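You operate a simulated robot arm through the tools that you are given. There is no shell and no other tool.

The job below is to be done with a simulated two-armed robot. You get a single attempt, and the scene is never put back.

TASK
Take the grey gloves from the shelf under the service table and put it on the top of the steel cabinet. Put the squeeze bottle that says "Spot Remover" from the top of the low cabinet on the clear end of the service table and the squeeze bottle that says "Defoamer" on the left half of the service table. The order is free. Set down upright: squeeze bottle.

It is judged by the outcome, as a careful person would: the job done as asked, and still so three seconds after it is handed in. It fails if anything else is knocked over, pushed out of place, dropped, spilled or broken.

THE ROBOT
Two 6-joint arms with two-finger grippers on one trunk, on a base that drives. Base frame: it is fixed to the floor where the robot stands at the start and does not move with it; the origin is under the middle of the robot, x ahead of it, y to its left, z up. Readings come in mm, rad, newtons and seconds.
The left shoulder is at the start at [70, 176, 1179], the right one opposite. With the tool pointing down near the work surface each hand reaches from about 100 to 380 mm from the robot's upright axis, wherever it stands, measured 20 degrees to its own side. Places, roughly: clear end of the service table [700, 200, 800]; left half of the service table [700, 1300, 800]; top of the steel cabinet [900, 3300, 1000]. Payload 2.45 kg a hand.
Tool frame (each hand has its own): the origin (TCP) lies between the finger pads and is the grasp point; the fingertips stand 26 mm ahead of it; z points along the fingers, y is the line along which they close. The gripper opens to 96 mm. The gripper's body begins 69 mm behind the TCP.
Orientation is that of the tool frame in the base frame, as a unit quaternion [x, y, z, w]. With the fingers straight down and closing along the base's y, the tool's x points along the base's -x, its y along +y and its z along -z.

THE INTERFACE
- The arms move only by the tool send_rows. It takes "left_targets", "right_targets" or both (then of equal length, played together; a hand with none holds still); each is a list of rows, each an object (a shift or turn left out is 0, a gripper value left out holds the last) with "grip": the finger opening in mm, from 0 to 96; "delta_pos": the shift along the base's x, y, z in units of 50 mm (1.0 is 50 mm), a list of three; "turn": the turn, a rotation vector about the base's x, y, z in units of 4 degrees (1.0 is 4 degrees), a list of three. In form: [{"grip": grip, "delta_pos": [x, y, z], "turn": [ax, ay, az]}, ...]. A call has 1 to 20 rows; each row shifts and turns the commanded pose from where the row before left it. A call with a number of a shift or a turn outside -1 to 1 is refused whole. A row lasts 0.2 s, in which the tool goes at most 50 mm and 0.15 rad; a call with a longer step from one row to the next is refused whole, and so is a gripper value outside its range. Where a pose cannot be reached the arm comes as near as it can. A force on the tool above 40 N (or 10 N above the force at the start of the call, whichever is more), or a blocked arm, ends the call early, and 0.2 s more pass. The fingers move at their own pace and stop on an object; they squeeze with about 22 N. The grip force told is the motor's: it shows also when the fingers shut on nothing. Time passes only in rows, and 0.2 s behind the last, so rows that do not move let the fingers close. It gives the time, the measured TCP pose, the force on the tool (base axes), the opening and the grip force at its end, in the units of the frame above (readings bear some noise), with the torque about the TCP (base axes, N m) and any sound that the robot's microphone picked up.
- Cameras (640 x 400 px; columns grow to the right, rows downward): "scene" is now at [126.6, -1.5, 1475.7]; the picture's right is [-0.03, -1.00, -0.00], its down [-0.78, 0.02, -0.63] and it looks along [0.63, -0.02, -0.78] (base axes); focal length 257 px, centre (320, 200). "left" rides on the left gripper at [82, -3, -98] in its tool frame; the picture's right is [0.04, 1.00, 0.00], its down [-0.73, 0.03, -0.68] and it looks along [-0.68, 0.03, 0.73] (tool axes); focal length 256 px, centre (320, 200). "right" rides on the right gripper at [82, 3, -98] in its tool frame; the picture's right is [-0.04, 1.00, 0.00], its down [-0.73, -0.03, -0.68] and it looks along [-0.68, -0.03, 0.73] (tool axes); focal length 256 px, centre (320, 200). There is no depth. A picture from a camera that has moved, and an enlarged one, comes with that camera's place and axes in the base frame and with its lens.
- snapshot(camera): a new picture of that camera. The clock stands still meanwhile.
- raise_lower(by): slides the trunk up (or, below 0, down) by that many mm; the arms and the scene camera ride with it, the base frame stays. It gives what a move gives, with no picture.
- drive_base(legs): drives the robot by 1 to 6 legs, each [ahead, left, turn to the left] in mm, mm and rad, along the robot's own axes; the way and the turn of a leg run together, so that a leg with both is an arc; at most 1500 mm and 3.142 rad a leg. The arms and the cameras ride along, it lands a little off, and it stops where it bumps. It gives what a move gives.
- head_to(pan, tilt): turns the head with the scene camera to pan (to the left, within 1.501 rad either way) and tilt (down, from -0.506 to 1.204), counted from straight ahead of the robot. It gives what a move gives.
- enlarge(camera, box): a new picture of the part [left, top, right, bottom] of that camera's present view, enlarged. The clock stands still meanwhile.
- close_job(): hands the job in; it is judged then, once.

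Nothing tells you exact positions but the pictures and the camera data. Unless the task says otherwise, let go and move clear before handing in.

The tools are called after "Request:" by a JSON object that holds its "api" and its "payload". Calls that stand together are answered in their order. send_rows: Moves the arms, as the interface text tells. Its arguments: {"type":"object","properties":{"left_targets":{"type":"array"},"right_targets":{"type":"array"}},"required":[]} The other tools are called the same way: raise_lower (by) slides the trunk up or down; drive_base (legs) drives the base; head_to (pan, tilt) turns the head that bears the scene camera; snapshot (camera) takes a picture; enlarge (camera, box) takes an enlarged picture of a part of a camera's view; close_job () hands the job in.

At the start:

```text
time_s: 0.0
left_tool_pos: [653.6, 139.9, 1130.2]
left_tcp_rot: [0.0, 1.0, 0.0, 0.0]
left_force: [0.0, 1.0, -0.2]
left_torque: [-0.02, -0.04, -0.04]
left_finger_gap: 96.0
left_grip_force: 0.0
right_tool_pos: [439.4, -322.4, 1164.5]
right_tcp_rot: [0.0, 1.0, 0.0, 0.0]
right_force: [0.0, -0.2, -0.1]
right_torque: [-0.01, -0.01, -0.02]
right_finger_gap: 96.0
right_grip_force: 0.1
trunk travel left (down, up): [-663.0, 177.0]
robot x, y, heading: [2.5, -0.8, 0.005]
head pan, tilt: [-0.03, 0.888]
```

scene: 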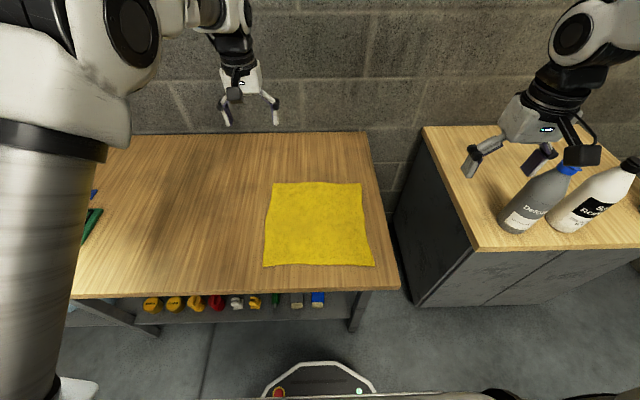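
right: 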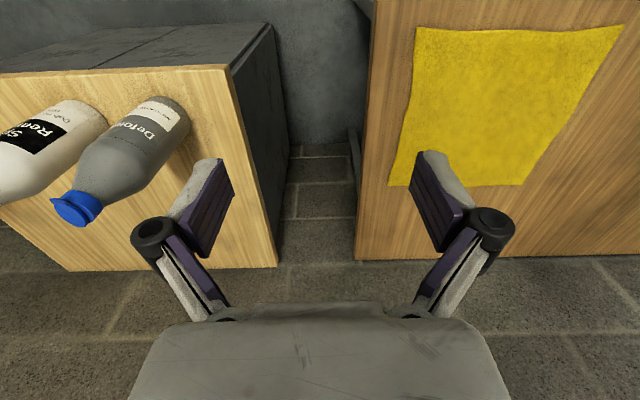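
left: 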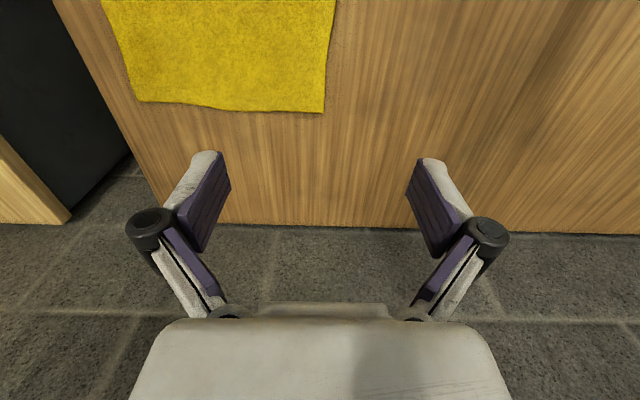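

The scene camera shows the service table ahead, with a yellow cloth on its near right end and items on the shelf below. The low cabinet with the two squeeze bottles is to the right. I'll look around with the head before moving anything.

Request:
{"api": "head_to", "payload": {"pan": -0.6, "tilt": 0.7}}

Request:
{"api": "snapshot", "payload": {"camera": "scene"}}

Request:
{"api": "head_to", "payload": {"pan": 0.8, "tilt": 0.6}}

Request:
{"api": "snapshot", "payload": {"camera": "scene"}}

Request:
{"api": "head_to", "payload": {"pan": 1.4, "tilt": 0.4}}

Request:
{"api": "snapshot", "payload": {"camera": "scene"}}

```text
time_s: 1.0
left_tool_pos: [653.9, 140.8, 1130.7]
left_tcp_rot: [0.0, 1.0, 0.0, 0.0]
left_force: [-0.3, 0.2, -0.6]
left_torque: [-0.06, 0.02, 0.02]
left_finger_gap: 95.7
left_grip_force: 0.1
right_tool_pos: [439.2, -322.4, 1165.2]
right_tcp_rot: [-0.001, 1.0, 0.0, 0.0]
right_force: [-0.1, -0.1, 0.3]
right_torque: [0.02, 0.02, 0.01]
right_finger_gap: 96.0
right_grip_force: 0.2
trunk travel left (down, up): [-663.0, 177.0]
robot x, y, heading: [2.5, 2.4, 0.002]
head pan, tilt: [-0.6, 0.7]
```

```text
taken
camera scene: at [120.7, -47.2, 1491.0], right [-0.56, -0.83, 0.0], down [-0.53, 0.36, -0.76], along [0.63, -0.43, -0.64], focal length 257 px, centre (320, 200)
```

scene: 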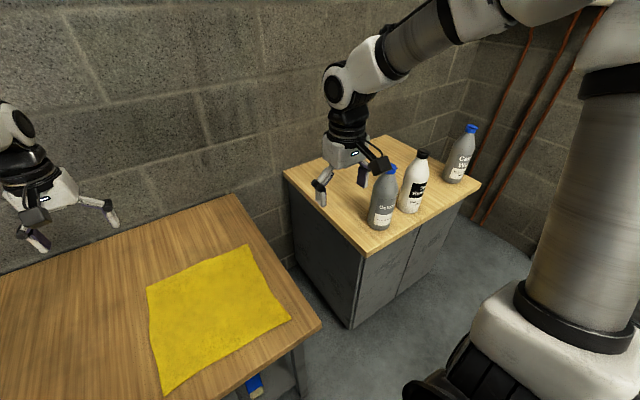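

```text
time_s: 2.5
left_tool_pos: [654.8, 139.4, 1131.0]
left_tcp_rot: [0.0, 1.0, -0.001, 0.0]
left_force: [-1.0, -0.2, -0.2]
left_torque: [-0.01, 0.02, 0.0]
left_finger_gap: 95.9
left_grip_force: 0.0
right_tool_pos: [439.5, -321.8, 1164.6]
right_tcp_rot: [0.0, 1.0, 0.0, 0.0]
right_force: [-0.7, -0.3, 0.1]
right_torque: [0.03, 0.03, 0.0]
right_finger_gap: 95.9
right_grip_force: 0.0
trunk travel left (down, up): [-663.0, 177.0]
robot x, y, heading: [-2.7, 0.3, -0.0]
head pan, tilt: [0.799, 0.6]
```

```text
taken
camera scene: at [112.2, 64.0, 1499.7], right [0.72, -0.7, 0.0], down [-0.39, -0.4, -0.82], along [0.58, 0.59, -0.57], focal length 257 px, centre (320, 200)
```

scene: 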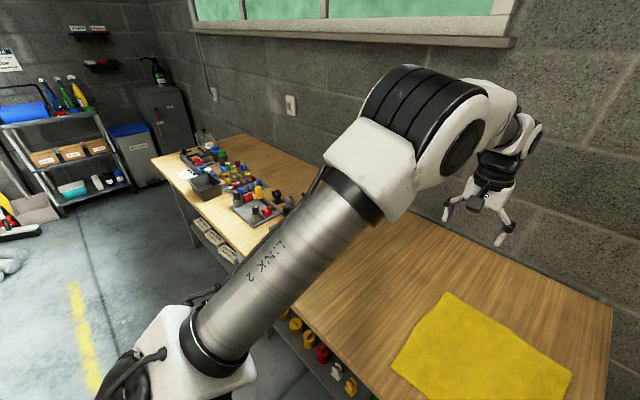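

```text
time_s: 3.5
left_tool_pos: [653.4, 141.2, 1130.3]
left_tcp_rot: [0.0, 1.0, 0.001, 0.0]
left_force: [-0.9, -0.1, 0.4]
left_torque: [-0.01, 0.02, -0.02]
left_finger_gap: 96.2
left_grip_force: 0.0
right_tool_pos: [439.9, -323.4, 1164.7]
right_tcp_rot: [0.0, 1.0, 0.0, 0.001]
right_force: [-1.0, -0.9, 0.2]
right_torque: [-0.01, 0.04, 0.02]
right_finger_gap: 95.7
right_grip_force: 0.0
trunk travel left (down, up): [-663.0, 177.0]
robot x, y, heading: [-0.6, 1.3, 0.005]
head pan, tilt: [1.4, 0.4]
```

```text
taken
camera scene: at [66.4, 92.0, 1517.9], right [0.99, -0.17, 0.0], down [-0.07, -0.38, -0.92], along [0.16, 0.91, -0.39], focal length 257 px, centre (320, 200)
```

scene: 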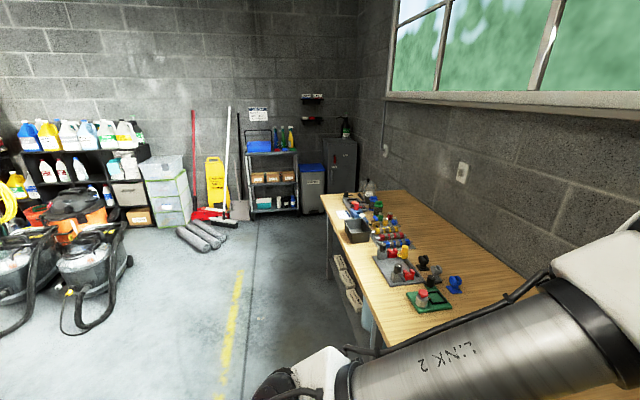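

Bottles: grey "Defoamer", white "Spot Remover", and a third grey one behind them. The steel cabinet stands in the far left corner. Next I'll enlarge the bottles and the shelf under the table.

Request:
{"api": "head_to", "payload": {"pan": -0.75, "tilt": 0.7}}

Request:
{"api": "enlarge", "payload": {"camera": "scene", "box": [200, 80, 440, 230]}}

Request:
{"api": "head_to", "payload": {"pan": 0.0, "tilt": 1.0}}

Request:
{"api": "snapshot", "payload": {"camera": "scene"}}

Request:
{"api": "enlarge", "payload": {"camera": "scene", "box": [80, 220, 400, 320]}}

```text
time_s: 5.5
left_tool_pos: [653.7, 139.6, 1130.1]
left_tcp_rot: [0.0, 1.0, 0.0, 0.0]
left_force: [0.6, 0.8, 0.6]
left_torque: [0.0, 0.04, -0.03]
left_finger_gap: 96.1
left_grip_force: 0.0
right_tool_pos: [440.6, -322.7, 1164.2]
right_tcp_rot: [0.0, 1.0, 0.001, 0.0]
right_force: [0.1, 0.0, -0.5]
right_torque: [0.02, 0.01, 0.0]
right_finger_gap: 96.2
right_grip_force: 0.2
trunk travel left (down, up): [-663.0, 177.0]
robot x, y, heading: [2.3, -0.7, -0.002]
head pan, tilt: [-0.75, 0.7]
```

```text
2.67 times, centred on (320, 155) of scene
camera zoom: at [112.7, -57.2, 1491.0], right [-0.68, -0.73, 0.0], down [-0.47, 0.44, -0.76], along [0.56, -0.52, -0.64], focal length 684 px, centre (320, 320)
```

zoom: 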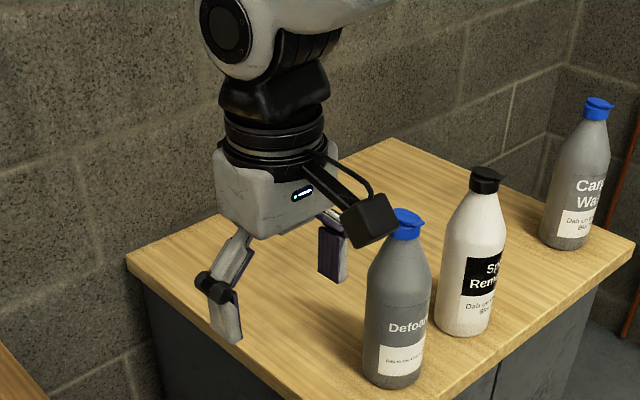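

```text
time_s: 6.6
left_tool_pos: [652.7, 140.7, 1129.6]
left_tcp_rot: [0.001, 1.0, 0.0, -0.001]
left_force: [-0.4, 1.0, -0.2]
left_torque: [0.01, -0.01, 0.01]
left_finger_gap: 96.0
left_grip_force: 0.0
right_tool_pos: [439.0, -324.2, 1164.0]
right_tcp_rot: [0.0, 1.0, 0.0, -0.001]
right_force: [-1.6, 0.5, -0.5]
right_torque: [0.0, 0.03, -0.01]
right_finger_gap: 95.7
right_grip_force: 0.1
trunk travel left (down, up): [-663.0, 177.0]
robot x, y, heading: [-2.3, 0.9, -0.0]
head pan, tilt: [0.0, 1.0]
```

```text
taken
camera scene: at [120.2, 0.6, 1467.7], right [0.0, -1.0, 0.0], down [-0.84, 0.0, -0.54], along [0.54, 0.0, -0.84], focal length 257 px, centre (320, 200)
```

scene: 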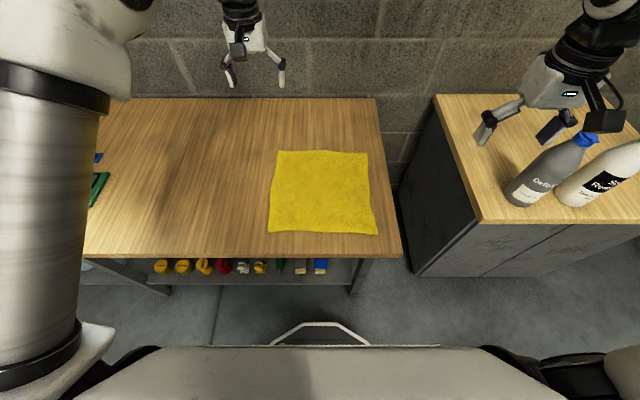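

```text
2.00 times, centred on (240, 270) of scene
camera zoom: at [120.2, 0.6, 1467.7], right [0.0, -1.0, 0.0], down [-0.84, 0.0, -0.54], along [0.54, 0.0, -0.84], focal length 513 px, centre (480, 60)
```

zoom: 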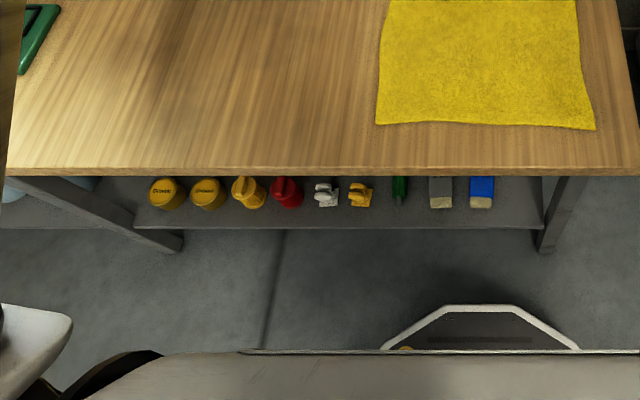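

The near shelf holds cans and tools; the grey gloves must be further left. I'll enlarge the bottles for details of their shape, then survey the left part.

Request:
{"api": "enlarge", "payload": {"camera": "right", "box": [0, 80, 240, 230]}}

Request:
{"api": "head_to", "payload": {"pan": -0.85, "tilt": 0.6}}

Request:
{"api": "enlarge", "payload": {"camera": "scene", "box": [250, 110, 410, 210]}}

Request:
{"api": "snapshot", "payload": {"camera": "scene"}}

```text
2.67 times, centred on (120, 155) of right
camera zoom: at [357.2, -320.2, 1263.2], right [0.04, 1.0, 0.0], down [0.73, -0.03, 0.68], along [0.68, -0.03, -0.73], focal length 683 px, centre (853, 320)
```

zoom: 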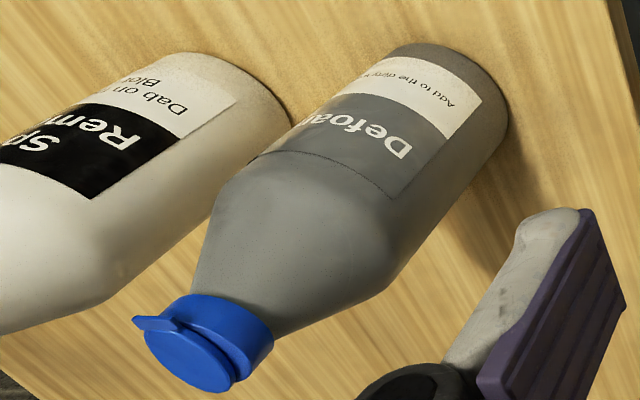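

```text
time_s: 7.8
left_tool_pos: [655.0, 140.1, 1128.9]
left_tcp_rot: [0.0, 1.0, 0.0, 0.0]
left_force: [0.2, -0.4, 0.9]
left_torque: [0.04, -0.02, 0.01]
left_finger_gap: 96.1
left_grip_force: 0.0
right_tool_pos: [439.7, -322.9, 1163.0]
right_tcp_rot: [-0.001, 1.0, 0.0, 0.0]
right_force: [0.3, 0.8, 0.0]
right_torque: [-0.01, 0.01, -0.01]
right_finger_gap: 95.8
right_grip_force: 0.1
trunk travel left (down, up): [-663.0, 177.0]
robot x, y, heading: [-3.3, -0.9, -0.0]
head pan, tilt: [-0.85, 0.6]
```

```text
4.00 times, centred on (330, 160) of scene
camera zoom: at [109.0, -65.6, 1499.6], right [-0.75, -0.66, 0.0], down [-0.37, 0.42, -0.82], along [0.54, -0.62, -0.57], focal length 1026 px, centre (280, 360)
```

zoom: 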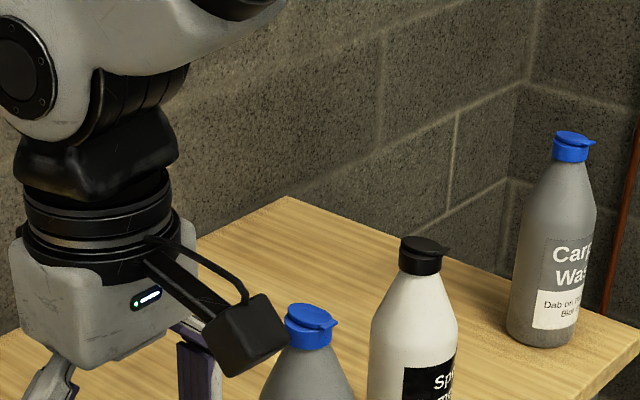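

```text
taken
camera scene: at [109.0, -65.6, 1499.6], right [-0.75, -0.66, 0.0], down [-0.37, 0.42, -0.82], along [0.54, -0.62, -0.57], focal length 257 px, centre (320, 200)
```

scene: 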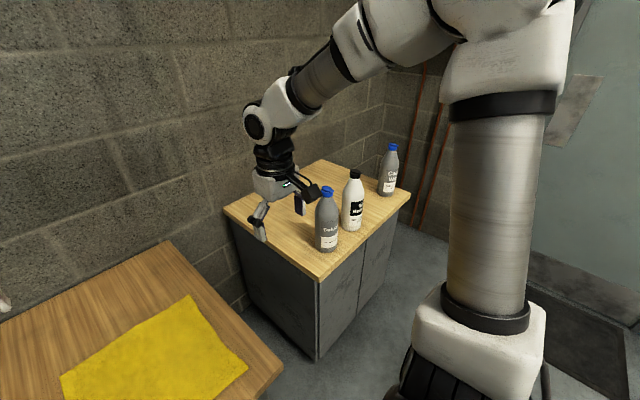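

I'll raise the trunk to get a second viewpoint on the bottles, for triangulating their place and size.

Request:
{"api": "raise_lower", "payload": {"by": 170}}

Request:
{"api": "snapshot", "payload": {"camera": "right"}}

Request:
{"api": "enlarge", "payload": {"camera": "scene", "box": [200, 120, 440, 270]}}

```text
time_s: 9.7
left_tool_pos: [654.1, 140.8, 1299.6]
left_tcp_rot: [0.0, 1.0, 0.0, 0.0]
left_force: [-0.5, 0.6, 0.5]
left_torque: [-0.02, 0.0, 0.02]
left_finger_gap: 96.2
left_grip_force: 0.1
right_tool_pos: [439.7, -322.2, 1334.3]
right_tcp_rot: [0.0, 1.0, 0.0, 0.0]
right_force: [0.0, 0.2, 0.3]
right_torque: [0.03, 0.01, 0.02]
right_finger_gap: 95.8
right_grip_force: 0.1
trunk travel left (down, up): [-833.0, 7.0]
robot x, y, heading: [3.8, -2.0, 0.003]
head pan, tilt: [-0.85, 0.6]
```

```text
taken
camera right: at [357.3, -320.2, 1433.1], right [0.04, 1.0, 0.0], down [0.73, -0.03, 0.68], along [0.68, -0.03, -0.73], focal length 256 px, centre (320, 200)
```

right: 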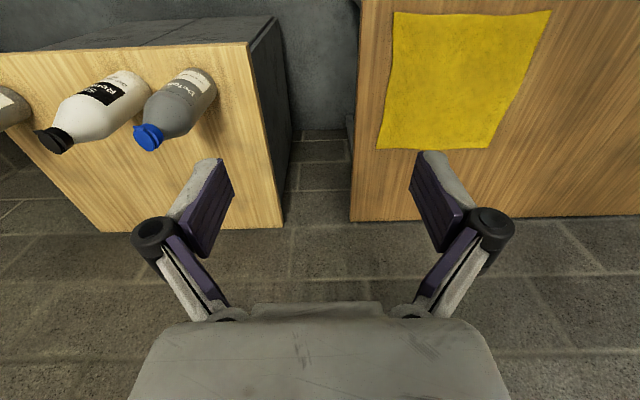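

```text
2.67 times, centred on (320, 195) of scene
camera zoom: at [109.0, -65.7, 1669.6], right [-0.75, -0.66, 0.0], down [-0.37, 0.42, -0.82], along [0.54, -0.62, -0.57], focal length 684 px, centre (320, 213)
```

zoom: 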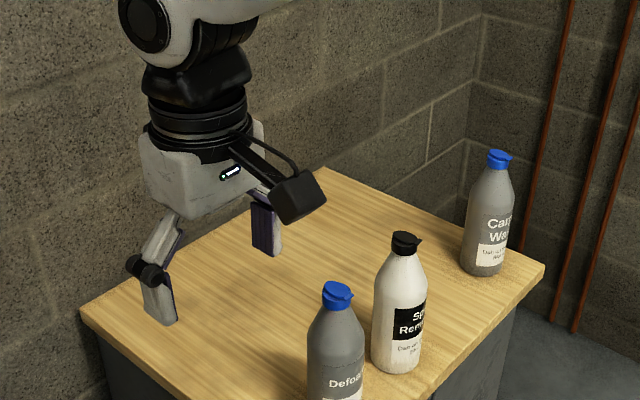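

Triangulated: Defoamer cap top is at about [557, -613, 1060] and Spot Remover's at about [553, -766, 1060], bodies about 86 mm and caps about 42 mm wide. I'll drive right so the right hand can reach the Spot Remover comfortably, with the hands kept high.

Request:
{"api": "drive_base", "payload": {"legs": [[0, -480, 0]]}}

Request:
{"api": "snapshot", "payload": {"camera": "right"}}

Request:
{"api": "snapshot", "payload": {"camera": "scene"}}

```text
time_s: 12.6
left_tool_pos: [655.0, -338.0, 1299.3]
left_tcp_rot: [-0.001, 1.0, -0.001, -0.001]
left_force: [0.4, 0.0, 0.1]
left_torque: [0.0, 0.02, 0.04]
left_finger_gap: 95.9
left_grip_force: 0.0
right_tool_pos: [439.0, -800.3, 1335.0]
right_tcp_rot: [0.001, 1.0, -0.001, 0.0]
right_force: [0.2, -0.2, 0.2]
right_torque: [0.01, 0.0, -0.02]
right_finger_gap: 96.1
right_grip_force: 0.0
trunk travel left (down, up): [-833.0, 7.0]
robot x, y, heading: [-1.5, -480.4, -0.006]
head pan, tilt: [-0.85, 0.6]
```

```text
taken
camera right: at [356.6, -798.4, 1433.7], right [0.04, 1.0, 0.0], down [0.73, -0.03, 0.68], along [0.68, -0.03, -0.73], focal length 256 px, centre (320, 200)
```

right: 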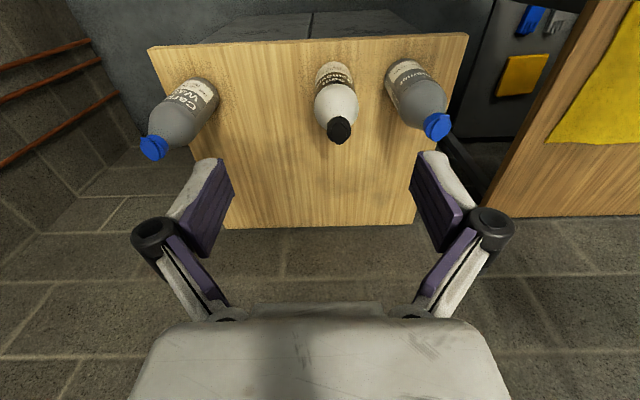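

```text
taken
camera scene: at [108.5, -543.4, 1669.8], right [-0.75, -0.66, 0.0], down [-0.37, 0.42, -0.83], along [0.54, -0.62, -0.56], focal length 257 px, centre (320, 200)
```

scene: 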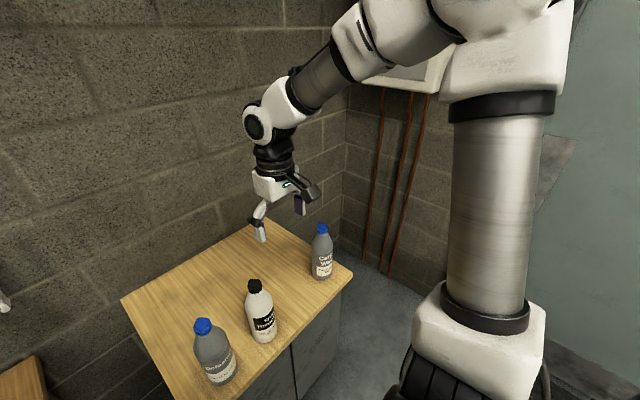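

I see the cabinet with all three bottles lined up below the right hand. Let me zoom on the side view of the table shelf and on the caps.

Request:
{"api": "enlarge", "payload": {"camera": "right", "box": [450, 0, 640, 120]}}

Request:
{"api": "enlarge", "payload": {"camera": "right", "box": [280, 40, 472, 160]}}

Request:
{"api": "snapshot", "payload": {"camera": "left"}}

```text
3.33 times, centred on (545, 60) of right
camera zoom: at [356.6, -798.4, 1433.7], right [0.04, 1.0, 0.0], down [0.73, -0.03, 0.68], along [0.68, -0.03, -0.73], focal length 853 px, centre (-430, 667)
```

zoom: 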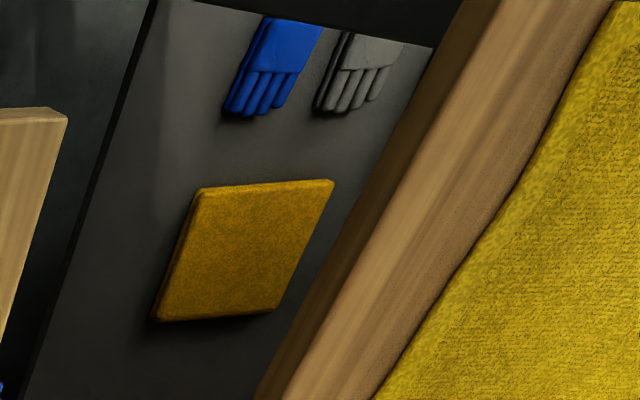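

```text
3.33 times, centred on (376, 100) of right
camera zoom: at [356.6, -798.4, 1433.7], right [0.04, 1.0, 0.0], down [0.73, -0.03, 0.68], along [0.68, -0.03, -0.73], focal length 853 px, centre (133, 533)
```

zoom: 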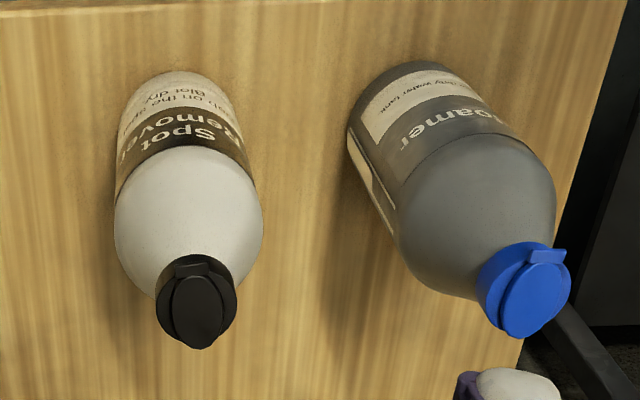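

```text
taken
camera left: at [570.8, -342.6, 1397.8], right [-0.04, 1.0, 0.0], down [0.73, 0.03, 0.68], along [0.68, 0.03, -0.73], focal length 256 px, centre (320, 200)
```

left: 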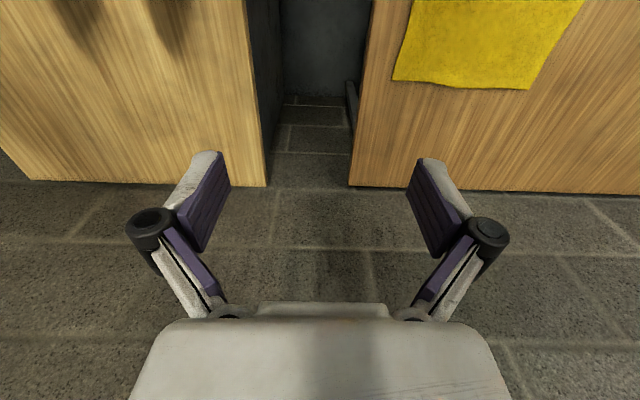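

The grey gloves are found: on the shelf at the right end, left of the blue ones, near [530, 97, 265]. First the Spot Remover: I move the right hand above its cap at about [557, -776].

Request:
{"api": "send_rows", "payload": {"right_targets": [{"grip": 96, "delta_pos": [0.472, 0.096, -0.7]}, {"delta_pos": [0.472, 0.096, -0.7]}, {"delta_pos": [0.472, 0.096, -0.7]}, {"delta_pos": [0.472, 0.096, -0.7]}, {"delta_pos": [0.472, 0.096, -0.7]}, {}]}}

Request:
{"api": "snapshot", "payload": {"camera": "right"}}

Request:
{"api": "snapshot", "payload": {"camera": "scene"}}

```text
time_s: 14.0
left_tool_pos: [652.4, -340.3, 1300.0]
left_tcp_rot: [0.001, 1.0, 0.0, 0.0]
left_force: [-0.7, 0.5, 0.4]
left_torque: [0.02, -0.04, -0.01]
left_finger_gap: 95.9
left_grip_force: 0.1
right_tool_pos: [554.1, -780.1, 1159.1]
right_tcp_rot: [0.0, 1.0, 0.0, 0.0]
right_force: [0.3, -0.2, 0.3]
right_torque: [-0.01, -0.04, 0.03]
right_finger_gap: 96.2
right_grip_force: 0.0
trunk travel left (down, up): [-833.0, 7.0]
robot x, y, heading: [1.3, -478.4, -0.002]
head pan, tilt: [-0.85, 0.6]
```

```text
taken
camera right: at [472.8, -777.0, 1258.2], right [0.04, 1.0, 0.0], down [0.73, -0.03, 0.68], along [0.68, -0.03, -0.73], focal length 256 px, centre (320, 200)
```

right: 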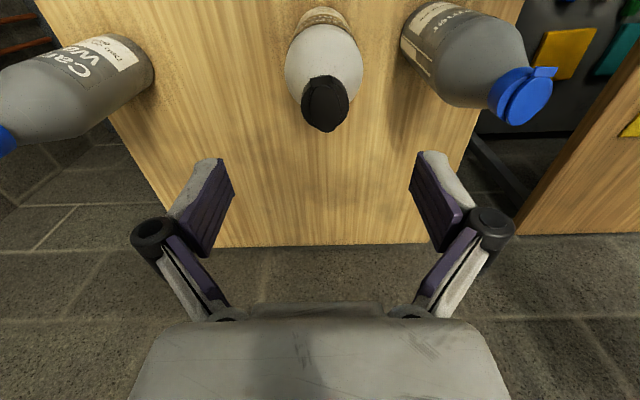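

```text
taken
camera scene: at [107.2, -545.8, 1669.7], right [-0.75, -0.66, 0.0], down [-0.37, 0.42, -0.83], along [0.54, -0.62, -0.56], focal length 257 px, centre (320, 200)
```

scene: 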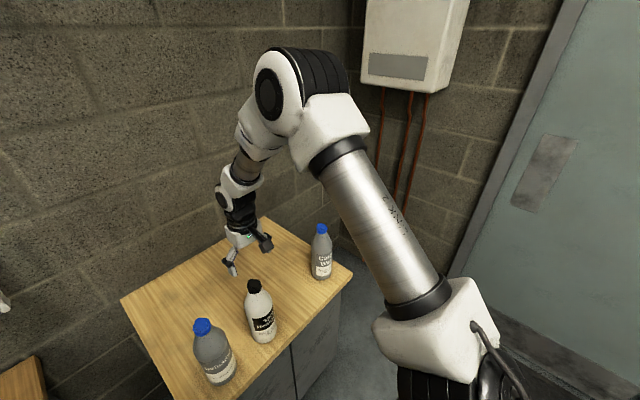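

The hand is centred over the Spot Remover's cap to within a few mm. I'll descend around the cap and check before closing.

Request:
{"api": "send_rows", "payload": {"right_targets": [{"delta_pos": [0.01, 0.06, -0.6]}, {"delta_pos": [0, 0, -0.6]}, {"delta_pos": [0, 0, -0.4]}, {"delta_pos": [0, 0, -0.36]}, {}]}}

Request:
{"api": "snapshot", "payload": {"camera": "right"}}

Request:
{"api": "enlarge", "payload": {"camera": "scene", "box": [180, 220, 340, 320]}}

```text
time_s: 15.2
left_tool_pos: [653.0, -340.7, 1299.8]
left_tcp_rot: [0.001, 1.0, 0.0, 0.0]
left_force: [-0.5, 0.6, -0.2]
left_torque: [-0.06, -0.02, -0.01]
left_finger_gap: 95.9
left_grip_force: 0.2
right_tool_pos: [557.7, -775.3, 1061.4]
right_tcp_rot: [0.001, 1.0, 0.001, 0.0]
right_force: [-0.1, 0.6, 0.7]
right_torque: [-0.02, 0.02, 0.02]
right_finger_gap: 96.0
right_grip_force: 0.0
trunk travel left (down, up): [-833.0, 7.0]
robot x, y, heading: [2.7, -479.8, -0.001]
head pan, tilt: [-0.85, 0.6]
```

```text
taken
camera right: at [475.1, -773.3, 1159.7], right [0.04, 1.0, 0.0], down [0.73, -0.03, 0.68], along [0.68, -0.03, -0.73], focal length 256 px, centre (320, 200)
```

right: 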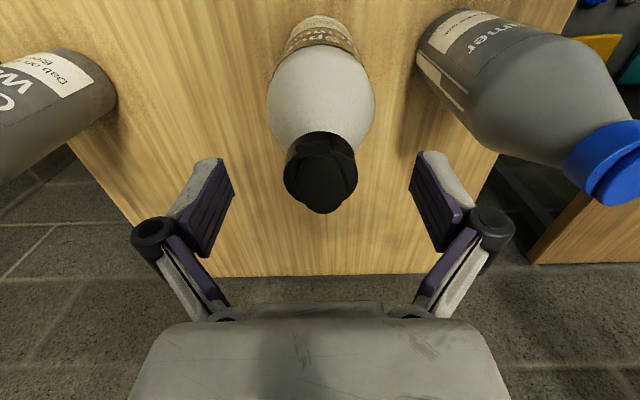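

```text
4.00 times, centred on (260, 270) of scene
camera zoom: at [108.8, -545.7, 1669.6], right [-0.75, -0.66, 0.0], down [-0.37, 0.42, -0.82], along [0.54, -0.62, -0.57], focal length 1026 px, centre (560, -80)
```

zoom: 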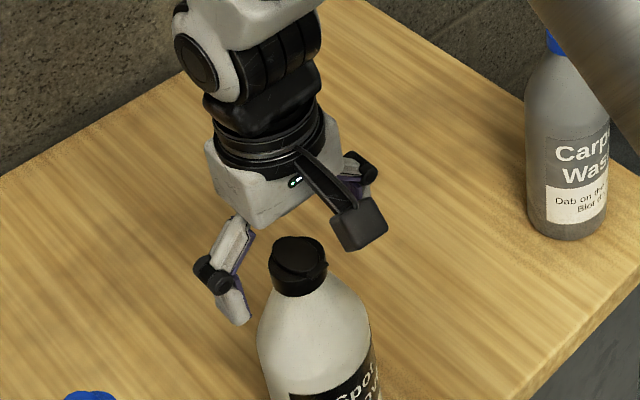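

The cap's top centre coincides with the TCP in both camera rays. I'll rise 4 mm so that the tips stay off the flared shoulder, then close on the cap.

Request:
{"api": "send_rows", "payload": {"right_targets": [{"delta_pos": [0, 0, 0.08]}, {"grip": 60}, {"grip": 40}, {"grip": 20}, {"grip": 20}, {"grip": 20}]}}

Request:
{"api": "snapshot", "payload": {"camera": "right"}}

```text
time_s: 16.6
left_tool_pos: [654.1, -339.2, 1300.1]
left_tcp_rot: [0.0, 1.0, 0.0, -0.001]
left_force: [0.1, 0.5, -0.1]
left_torque: [0.01, -0.03, 0.01]
left_finger_gap: 95.9
left_grip_force: 0.0
right_tool_pos: [557.9, -776.3, 1065.8]
right_tcp_rot: [0.0, 1.0, 0.0, 0.0]
right_force: [0.9, 0.2, 0.2]
right_torque: [0.01, -0.01, 0.0]
right_finger_gap: 39.6
right_grip_force: 21.9
trunk travel left (down, up): [-833.0, 7.0]
robot x, y, heading: [-0.6, -478.1, -0.002]
head pan, tilt: [-0.85, 0.6]
```

```text
taken
camera right: at [475.1, -773.3, 1164.1], right [0.04, 1.0, 0.0], down [0.73, -0.03, 0.68], along [0.68, -0.03, -0.73], focal length 256 px, centre (320, 200)
```

right: 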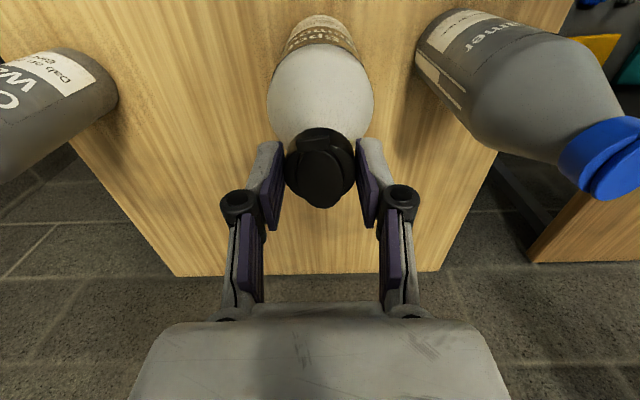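

The fingers hold the cap at 39.6 mm. I lift a little and check that the bottle comes along.

Request:
{"api": "send_rows", "payload": {"right_targets": [{"delta_pos": [0, 0, 0.2]}, {"delta_pos": [0, 0, 0.4]}, {"delta_pos": [0, 0, 0.6]}, {"delta_pos": [0, 0, 0.6]}, {}]}}

Request:
{"api": "snapshot", "payload": {"camera": "right"}}

Request:
{"api": "snapshot", "payload": {"camera": "scene"}}

```text
time_s: 17.8
left_tool_pos: [654.7, -341.0, 1299.6]
left_tcp_rot: [0.0, 1.0, 0.0, -0.001]
left_force: [-0.2, 0.0, -0.4]
left_torque: [-0.01, 0.01, -0.02]
left_finger_gap: 96.2
left_grip_force: 0.2
right_tool_pos: [556.8, -775.4, 1155.5]
right_tcp_rot: [0.002, 1.0, 0.001, -0.001]
right_force: [0.2, -0.5, -4.8]
right_torque: [0.01, 0.03, -0.03]
right_finger_gap: 39.3
right_grip_force: 22.0
trunk travel left (down, up): [-833.0, 7.0]
robot x, y, heading: [-2.2, -480.0, -0.002]
head pan, tilt: [-0.85, 0.6]
```

```text
taken
camera right: at [475.9, -773.5, 1253.6], right [0.04, 1.0, 0.0], down [0.73, -0.03, 0.68], along [0.68, -0.03, -0.74], focal length 256 px, centre (320, 200)
```

right: 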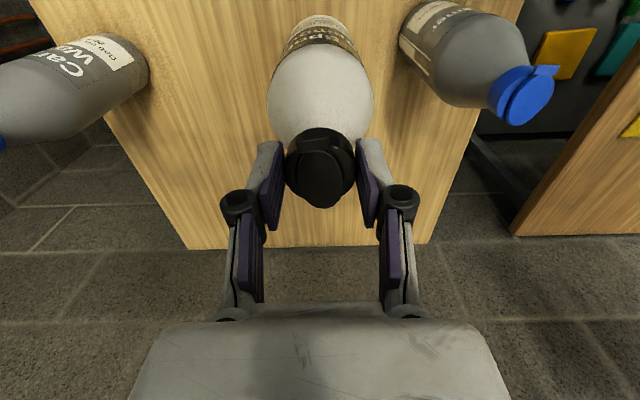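

```text
taken
camera scene: at [109.9, -546.1, 1669.5], right [-0.75, -0.66, 0.0], down [-0.37, 0.43, -0.82], along [0.54, -0.62, -0.57], focal length 257 px, centre (320, 200)
```

scene: 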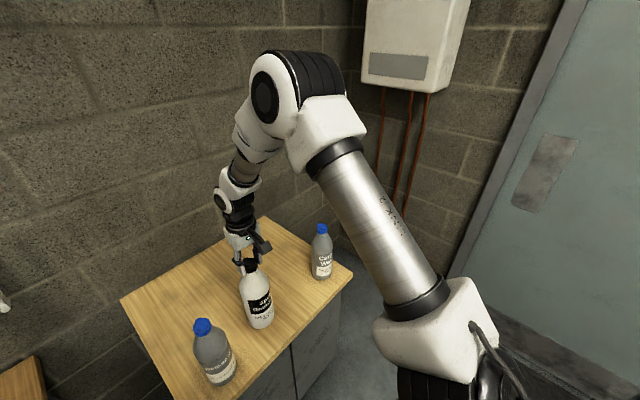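

The bottle is held (about 0.5 kg). I raise and pull it back so it clears the Defoamer, then drive left toward the clear end of the table.

Request:
{"api": "send_rows", "payload": {"right_targets": [{"delta_pos": [-0.3, 0, 0.7]}, {"delta_pos": [-0.5, 0, 0.7]}, {"delta_pos": [-0.5, 0, 0.7]}, {"delta_pos": [-0.5, 0, 0.7]}, {"delta_pos": [-0.5, 0, 0.7]}, {}]}}

Request:
{"api": "drive_base", "payload": {"legs": [[0, 1040, 0]]}}

Request:
{"api": "head_to", "payload": {"pan": -0.3, "tilt": 0.8}}

Request:
{"api": "snapshot", "payload": {"camera": "scene"}}

Request:
{"api": "snapshot", "payload": {"camera": "right"}}

Request:
{"api": "snapshot", "payload": {"camera": "left"}}

```text
time_s: 19.2
left_tool_pos: [655.7, -340.7, 1298.1]
left_tcp_rot: [0.001, 1.0, 0.0, 0.0]
left_force: [0.4, -0.1, 0.0]
left_torque: [-0.01, 0.04, 0.0]
left_finger_gap: 96.0
left_grip_force: 0.0
right_tool_pos: [444.0, -775.3, 1329.9]
right_tcp_rot: [0.0, 1.0, 0.0, 0.0]
right_force: [0.4, -0.1, -6.4]
right_torque: [-0.02, 0.02, -0.01]
right_finger_gap: 39.3
right_grip_force: 21.7
trunk travel left (down, up): [-833.0, 7.0]
robot x, y, heading: [-0.5, -478.7, -0.004]
head pan, tilt: [-0.85, 0.6]
```

```text
time_s: 24.6
left_tool_pos: [653.1, 701.5, 1299.6]
left_tcp_rot: [-0.001, 1.0, 0.0, 0.0]
left_force: [0.2, -0.4, -0.5]
left_torque: [0.02, -0.01, 0.01]
left_finger_gap: 95.9
left_grip_force: 0.0
right_tool_pos: [442.4, 265.7, 1330.0]
right_tcp_rot: [0.0, 1.0, 0.001, -0.001]
right_force: [-0.3, -0.9, -6.1]
right_torque: [-0.01, 0.01, -0.01]
right_finger_gap: 39.5
right_grip_force: 21.8
trunk travel left (down, up): [-833.0, 7.0]
robot x, y, heading: [0.6, 559.0, 0.0]
head pan, tilt: [-0.85, 0.6]
```

```text
time_s: 25.5
left_tool_pos: [653.2, 702.5, 1299.5]
left_tcp_rot: [-0.001, 1.0, 0.0, 0.0]
left_force: [-0.1, 0.3, 0.0]
left_torque: [0.0, 0.01, 0.0]
left_finger_gap: 95.8
left_grip_force: 0.2
right_tool_pos: [443.2, 267.2, 1330.7]
right_tcp_rot: [-0.001, 1.0, 0.0, 0.0]
right_force: [0.3, -1.1, -5.4]
right_torque: [-0.01, 0.04, -0.03]
right_finger_gap: 39.4
right_grip_force: 22.3
trunk travel left (down, up): [-833.0, 7.0]
robot x, y, heading: [-0.7, 558.5, -0.0]
head pan, tilt: [-0.3, 0.799]
```

```text
taken
camera scene: at [127.6, 538.4, 1652.7], right [-0.29, -0.96, 0.0], down [-0.69, 0.21, -0.7], along [0.67, -0.21, -0.72], focal length 257 px, centre (320, 200)
```

scene: 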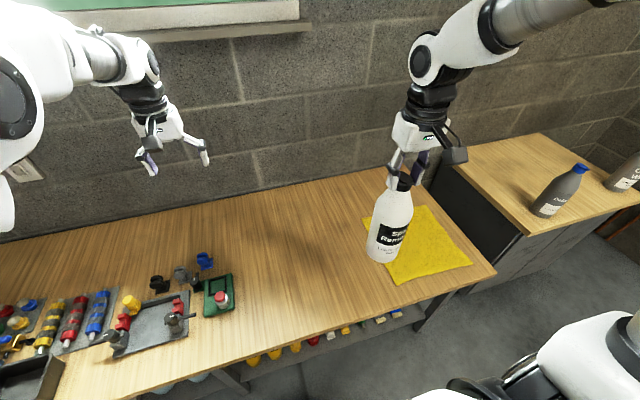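

```text
taken
camera right: at [360.7, 269.1, 1428.3], right [0.04, 1.0, 0.0], down [0.73, -0.03, 0.68], along [0.68, -0.03, -0.73], focal length 256 px, centre (320, 200)
```

right: 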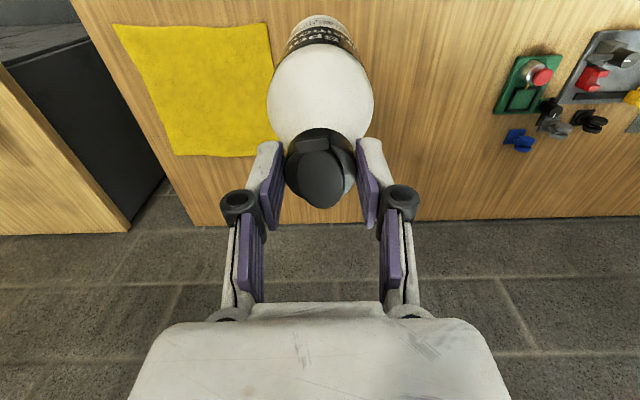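

```text
taken
camera left: at [570.7, 698.2, 1397.8], right [-0.04, 1.0, 0.0], down [0.73, 0.03, 0.68], along [0.68, 0.03, -0.73], focal length 256 px, centre (320, 200)
```

left: 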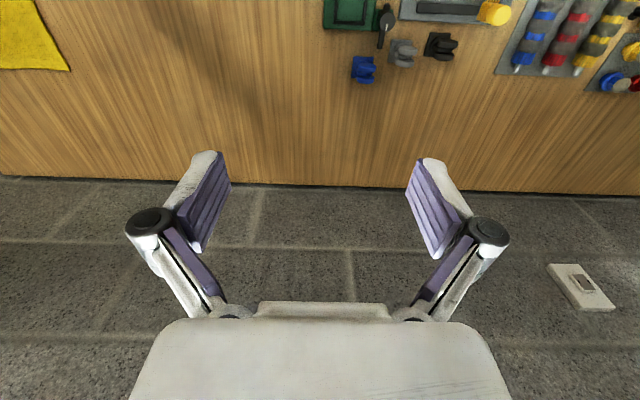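

The clear area between the cloth and the green item is free. I lower the trunk, then extend the bottle over about [620, 275].

Request:
{"api": "raise_lower", "payload": {"by": -150}}

Request:
{"api": "send_rows", "payload": {"right_targets": [{"delta_pos": [0.6, 0.03, 0]}, {"delta_pos": [0.6, 0.03, 0]}, {"delta_pos": [0.6, 0.03, 0]}, {"delta_pos": [0.6, 0.03, 0]}, {"delta_pos": [0.6, 0.03, 0]}, {"delta_pos": [0.5, 0.03, 0]}, {}]}}

Request:
{"api": "snapshot", "payload": {"camera": "scene"}}

```text
time_s: 27.3
left_tool_pos: [653.1, 702.8, 1149.9]
left_tcp_rot: [0.0, 1.0, 0.0, 0.0]
left_force: [1.1, 0.2, -0.8]
left_torque: [-0.04, 0.0, -0.03]
left_finger_gap: 96.1
left_grip_force: 0.0
right_tool_pos: [443.1, 266.4, 1179.5]
right_tcp_rot: [0.0, 1.0, 0.0, 0.0]
right_force: [0.2, -0.5, -5.1]
right_torque: [-0.01, 0.01, 0.0]
right_finger_gap: 39.3
right_grip_force: 21.9
trunk travel left (down, up): [-683.0, 157.0]
robot x, y, heading: [-0.5, 560.4, 0.002]
head pan, tilt: [-0.3, 0.799]
```

```text
time_s: 28.9
left_tool_pos: [652.9, 702.2, 1149.7]
left_tcp_rot: [-0.001, 1.0, 0.0, 0.001]
left_force: [-0.4, -0.2, 0.4]
left_torque: [0.01, 0.0, 0.0]
left_finger_gap: 95.9
left_grip_force: 0.0
right_tool_pos: [615.7, 275.4, 1180.2]
right_tcp_rot: [-0.001, 1.0, 0.0, -0.001]
right_force: [-0.6, -0.3, -4.8]
right_torque: [0.01, 0.01, -0.01]
right_finger_gap: 39.3
right_grip_force: 21.6
trunk travel left (down, up): [-683.0, 157.0]
robot x, y, heading: [-0.1, 561.9, 0.004]
head pan, tilt: [-0.3, 0.799]
```

```text
taken
camera scene: at [127.2, 538.3, 1502.7], right [-0.29, -0.96, 0.0], down [-0.69, 0.21, -0.7], along [0.67, -0.2, -0.72], focal length 257 px, centre (320, 200)
```

scene: 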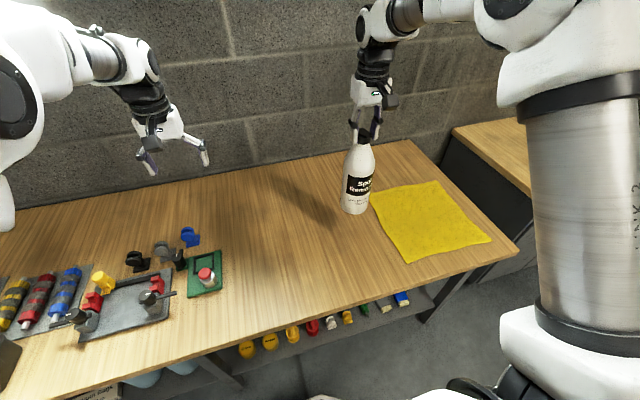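

The bottle hangs over the clear spot left of the cloth. I go down to about 1100 mm and then feel for the table in small steps.

Request:
{"api": "send_rows", "payload": {"right_targets": [{"delta_pos": [0, 0, -0.6]}, {"delta_pos": [0, 0, -0.6]}, {"delta_pos": [0, 0, -0.4]}, {}]}}

Request:
{"api": "enlarge", "payload": {"camera": "scene", "box": [280, 130, 440, 230]}}

```text
time_s: 29.9
left_tool_pos: [653.8, 702.5, 1148.8]
left_tcp_rot: [0.0, 1.0, 0.0, 0.0]
left_force: [0.4, 0.5, 0.7]
left_torque: [0.01, -0.01, 0.01]
left_finger_gap: 96.0
left_grip_force: 0.0
right_tool_pos: [616.6, 277.7, 1101.0]
right_tcp_rot: [0.0, 1.0, -0.001, -0.001]
right_force: [-0.4, -0.2, -5.6]
right_torque: [-0.01, 0.02, -0.02]
right_finger_gap: 38.9
right_grip_force: 22.3
trunk travel left (down, up): [-683.0, 157.0]
robot x, y, heading: [0.8, 560.0, 0.002]
head pan, tilt: [-0.3, 0.799]
```

```text
4.00 times, centred on (360, 180) of scene
camera zoom: at [127.9, 538.3, 1502.7], right [-0.29, -0.96, 0.0], down [-0.69, 0.21, -0.7], along [0.67, -0.2, -0.72], focal length 1026 px, centre (160, 280)
```

zoom: 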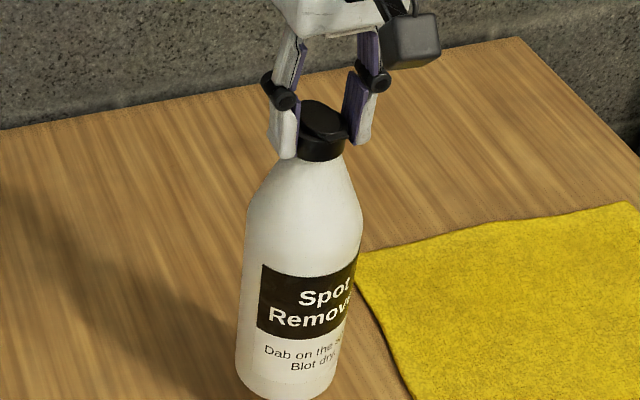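

Request:
{"api": "send_rows", "payload": {"right_targets": [{"delta_pos": [0, 0, -0.1]}, {"delta_pos": [0, 0, -0.1]}, {"delta_pos": [0, 0, -0.1]}, {"delta_pos": [0, 0, -0.1]}, {}]}}

Request:
{"api": "send_rows", "payload": {"right_targets": [{"delta_pos": [0, 0, -0.05]}, {"delta_pos": [0, 0, -0.05]}, {"delta_pos": [0, 0, -0.05]}, {}]}}

```text
time_s: 31.1
left_tool_pos: [653.1, 702.5, 1150.0]
left_tcp_rot: [-0.001, 1.0, 0.0, 0.0]
left_force: [0.2, 0.3, -0.3]
left_torque: [0.03, -0.02, 0.0]
left_finger_gap: 96.1
left_grip_force: 0.0
right_tool_pos: [618.7, 276.2, 1080.0]
right_tcp_rot: [-0.001, 1.0, 0.0, 0.0]
right_force: [0.1, -0.2, -6.6]
right_torque: [0.0, -0.01, 0.0]
right_finger_gap: 39.4
right_grip_force: 21.6
trunk travel left (down, up): [-683.0, 157.0]
robot x, y, heading: [-2.6, 562.9, -0.006]
head pan, tilt: [-0.3, 0.799]
```

```text
time_s: 32.1
left_tool_pos: [654.5, 702.1, 1149.2]
left_tcp_rot: [-0.001, 1.0, 0.0, 0.0]
left_force: [0.3, 0.4, 0.7]
left_torque: [0.03, 0.03, 0.0]
left_finger_gap: 96.0
left_grip_force: 0.0
right_tool_pos: [618.0, 274.9, 1070.6]
right_tcp_rot: [0.0, 1.0, 0.0, -0.001]
right_force: [-0.9, -0.3, -5.8]
right_torque: [0.0, 0.02, 0.0]
right_finger_gap: 39.2
right_grip_force: 21.8
trunk travel left (down, up): [-683.0, 157.0]
robot x, y, heading: [1.6, 561.4, -0.003]
head pan, tilt: [-0.3, 0.799]
```

Request:
{"api": "send_rows", "payload": {"right_targets": [{"delta_pos": [0, 0, -0.05]}, {"delta_pos": [0, 0, -0.05]}, {}]}}

Request:
{"api": "enlarge", "payload": {"camera": "scene", "box": [280, 130, 440, 230]}}

```text
time_s: 32.9
left_tool_pos: [653.8, 702.5, 1149.9]
left_tcp_rot: [-0.001, 1.0, 0.0, 0.0]
left_force: [-1.0, 0.4, -0.4]
left_torque: [0.0, 0.02, 0.0]
left_finger_gap: 96.2
left_grip_force: 0.1
right_tool_pos: [618.3, 274.8, 1066.3]
right_tcp_rot: [-0.001, 1.0, 0.0, 0.001]
right_force: [0.4, -0.2, -5.7]
right_torque: [-0.04, 0.0, -0.02]
right_finger_gap: 38.9
right_grip_force: 21.7
trunk travel left (down, up): [-683.0, 157.0]
robot x, y, heading: [0.9, 562.4, 0.006]
head pan, tilt: [-0.3, 0.799]
```

```text
4.00 times, centred on (360, 180) of scene
camera zoom: at [127.8, 538.3, 1502.7], right [-0.29, -0.96, 0.0], down [-0.69, 0.21, -0.7], along [0.67, -0.2, -0.72], focal length 1026 px, centre (160, 280)
```

zoom: 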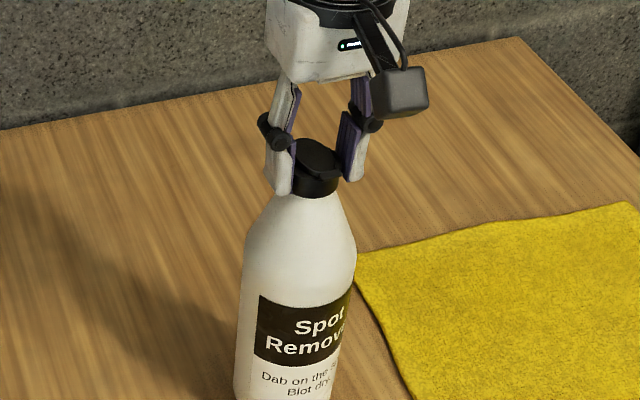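

Still hanging free. Let me look at the base of the bottle and its shadow.

Request:
{"api": "enlarge", "payload": {"camera": "scene", "box": [300, 170, 428, 250]}}

Request:
{"api": "snapshot", "payload": {"camera": "left"}}

```text
5.00 times, centred on (364, 210) of scene
camera zoom: at [127.8, 538.3, 1502.7], right [-0.29, -0.96, 0.0], down [-0.69, 0.21, -0.7], along [0.67, -0.2, -0.72], focal length 1283 px, centre (100, 150)
```

zoom: 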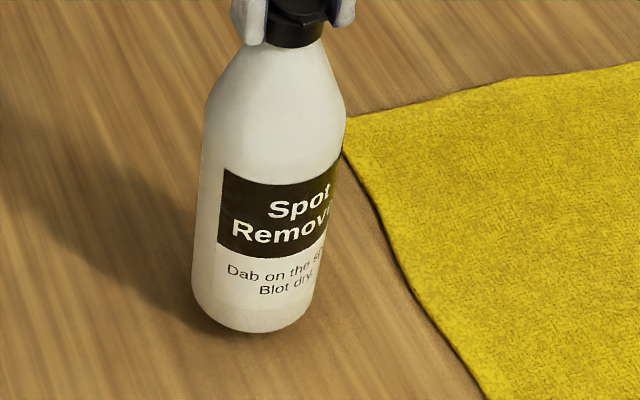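

```text
taken
camera left: at [570.8, 698.2, 1247.7], right [-0.04, 1.0, 0.0], down [0.73, 0.03, 0.68], along [0.68, 0.03, -0.73], focal length 256 px, centre (320, 200)
```

left: 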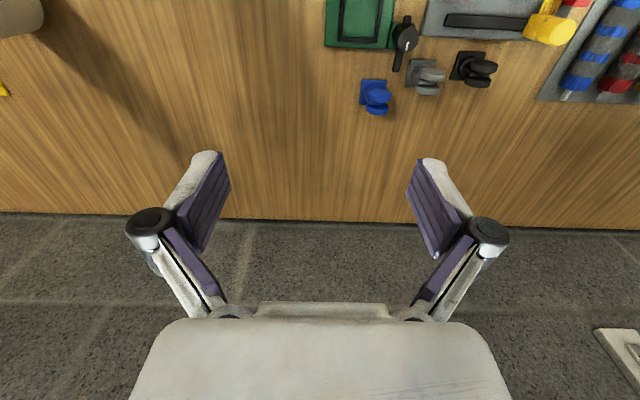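

The bottle bottom looks about 15 mm above the table. I continue down in small steps.

Request:
{"api": "send_rows", "payload": {"right_targets": [{"delta_pos": [0, 0, -0.05]}, {"delta_pos": [0, 0, -0.05]}, {"delta_pos": [0, 0, -0.05]}, {}]}}

Request:
{"api": "send_rows", "payload": {"right_targets": [{"delta_pos": [0, 0, -0.04]}, {"delta_pos": [0, 0, -0.04]}, {}]}}

```text
time_s: 33.9
left_tool_pos: [653.9, 702.0, 1148.8]
left_tcp_rot: [-0.001, 1.0, 0.0, 0.0]
left_force: [-0.4, 0.2, -0.2]
left_torque: [-0.01, 0.01, 0.01]
left_finger_gap: 96.0
left_grip_force: 0.1
right_tool_pos: [617.5, 276.1, 1059.7]
right_tcp_rot: [-0.001, 1.0, -0.001, -0.001]
right_force: [-0.3, -0.1, -5.9]
right_torque: [0.03, 0.01, 0.0]
right_finger_gap: 39.2
right_grip_force: 21.9
trunk travel left (down, up): [-683.0, 157.0]
robot x, y, heading: [-2.1, 562.9, -0.002]
head pan, tilt: [-0.3, 0.799]
```

```text
time_s: 34.7
left_tool_pos: [653.9, 702.9, 1149.4]
left_tcp_rot: [-0.001, 1.0, 0.001, 0.0]
left_force: [-0.2, 0.6, -0.6]
left_torque: [0.01, -0.02, 0.01]
left_finger_gap: 95.9
left_grip_force: 0.1
right_tool_pos: [619.0, 275.9, 1055.3]
right_tcp_rot: [-0.001, 1.0, 0.0, -0.001]
right_force: [-0.6, 0.9, -5.1]
right_torque: [-0.06, 0.04, 0.02]
right_finger_gap: 39.2
right_grip_force: 22.2
trunk travel left (down, up): [-683.0, 157.0]
robot x, y, heading: [-3.3, 565.1, -0.002]
head pan, tilt: [-0.3, 0.799]
```

Request:
{"api": "send_rows", "payload": {"right_targets": [{"delta_pos": [0, 0, -0.04]}, {"delta_pos": [0, 0, -0.04]}, {}]}}

Request:
{"api": "enlarge", "payload": {"camera": "scene", "box": [300, 170, 428, 250]}}

```text
time_s: 35.5
left_tool_pos: [653.0, 702.6, 1149.4]
left_tcp_rot: [0.0, 1.0, 0.001, 0.0]
left_force: [0.1, 0.0, -0.2]
left_torque: [-0.03, 0.02, 0.0]
left_finger_gap: 96.3
left_grip_force: 0.1
right_tool_pos: [618.5, 275.7, 1052.8]
right_tcp_rot: [-0.001, 1.0, 0.0, -0.001]
right_force: [0.0, -0.1, -6.5]
right_torque: [-0.01, 0.0, 0.01]
right_finger_gap: 39.3
right_grip_force: 21.7
trunk travel left (down, up): [-683.0, 157.0]
robot x, y, heading: [-1.9, 561.0, 0.005]
head pan, tilt: [-0.3, 0.799]
```

```text
5.00 times, centred on (364, 210) of scene
camera zoom: at [127.9, 538.3, 1502.7], right [-0.29, -0.96, 0.0], down [-0.69, 0.21, -0.7], along [0.67, -0.2, -0.72], focal length 1283 px, centre (100, 150)
```

zoom: 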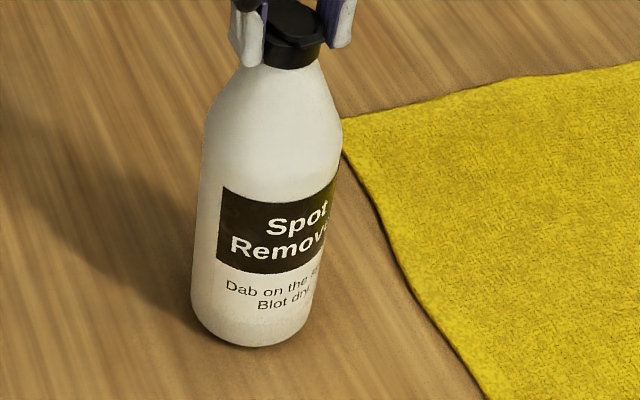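

The base is nearly on its shadow now. I continue with 2 mm steps until the load lifts off.

Request:
{"api": "send_rows", "payload": {"right_targets": [{"delta_pos": [0, 0, -0.04]}, {"delta_pos": [0, 0, -0.04]}, {}]}}

Request:
{"api": "send_rows", "payload": {"right_targets": [{"delta_pos": [0, 0, -0.03]}, {"delta_pos": [0, 0, -0.03]}, {}]}}

```text
time_s: 36.3
left_tool_pos: [653.4, 702.0, 1149.4]
left_tcp_rot: [-0.001, 1.0, 0.0, -0.001]
left_force: [-0.8, 0.4, -0.8]
left_torque: [-0.02, 0.01, 0.02]
left_finger_gap: 95.8
left_grip_force: 0.0
right_tool_pos: [618.3, 276.1, 1047.0]
right_tcp_rot: [0.0, 1.0, 0.001, -0.001]
right_force: [-0.4, 0.5, -5.5]
right_torque: [0.0, 0.04, -0.03]
right_finger_gap: 39.0
right_grip_force: 22.2
trunk travel left (down, up): [-683.0, 157.0]
robot x, y, heading: [2.0, 561.2, 0.001]
head pan, tilt: [-0.3, 0.799]
```

```text
time_s: 37.1
left_tool_pos: [653.7, 704.3, 1149.4]
left_tcp_rot: [-0.001, 1.0, 0.0, 0.0]
left_force: [-0.3, -0.2, 0.4]
left_torque: [0.01, 0.0, 0.0]
left_finger_gap: 96.0
left_grip_force: 0.0
right_tool_pos: [616.0, 277.2, 1045.3]
right_tcp_rot: [-0.001, 1.0, -0.001, 0.001]
right_force: [0.3, -0.7, 3.4]
right_torque: [-0.1, 0.16, -0.01]
right_finger_gap: 39.5
right_grip_force: 22.2
trunk travel left (down, up): [-683.0, 157.0]
robot x, y, heading: [2.7, 562.8, 0.001]
head pan, tilt: [-0.3, 0.799]
```

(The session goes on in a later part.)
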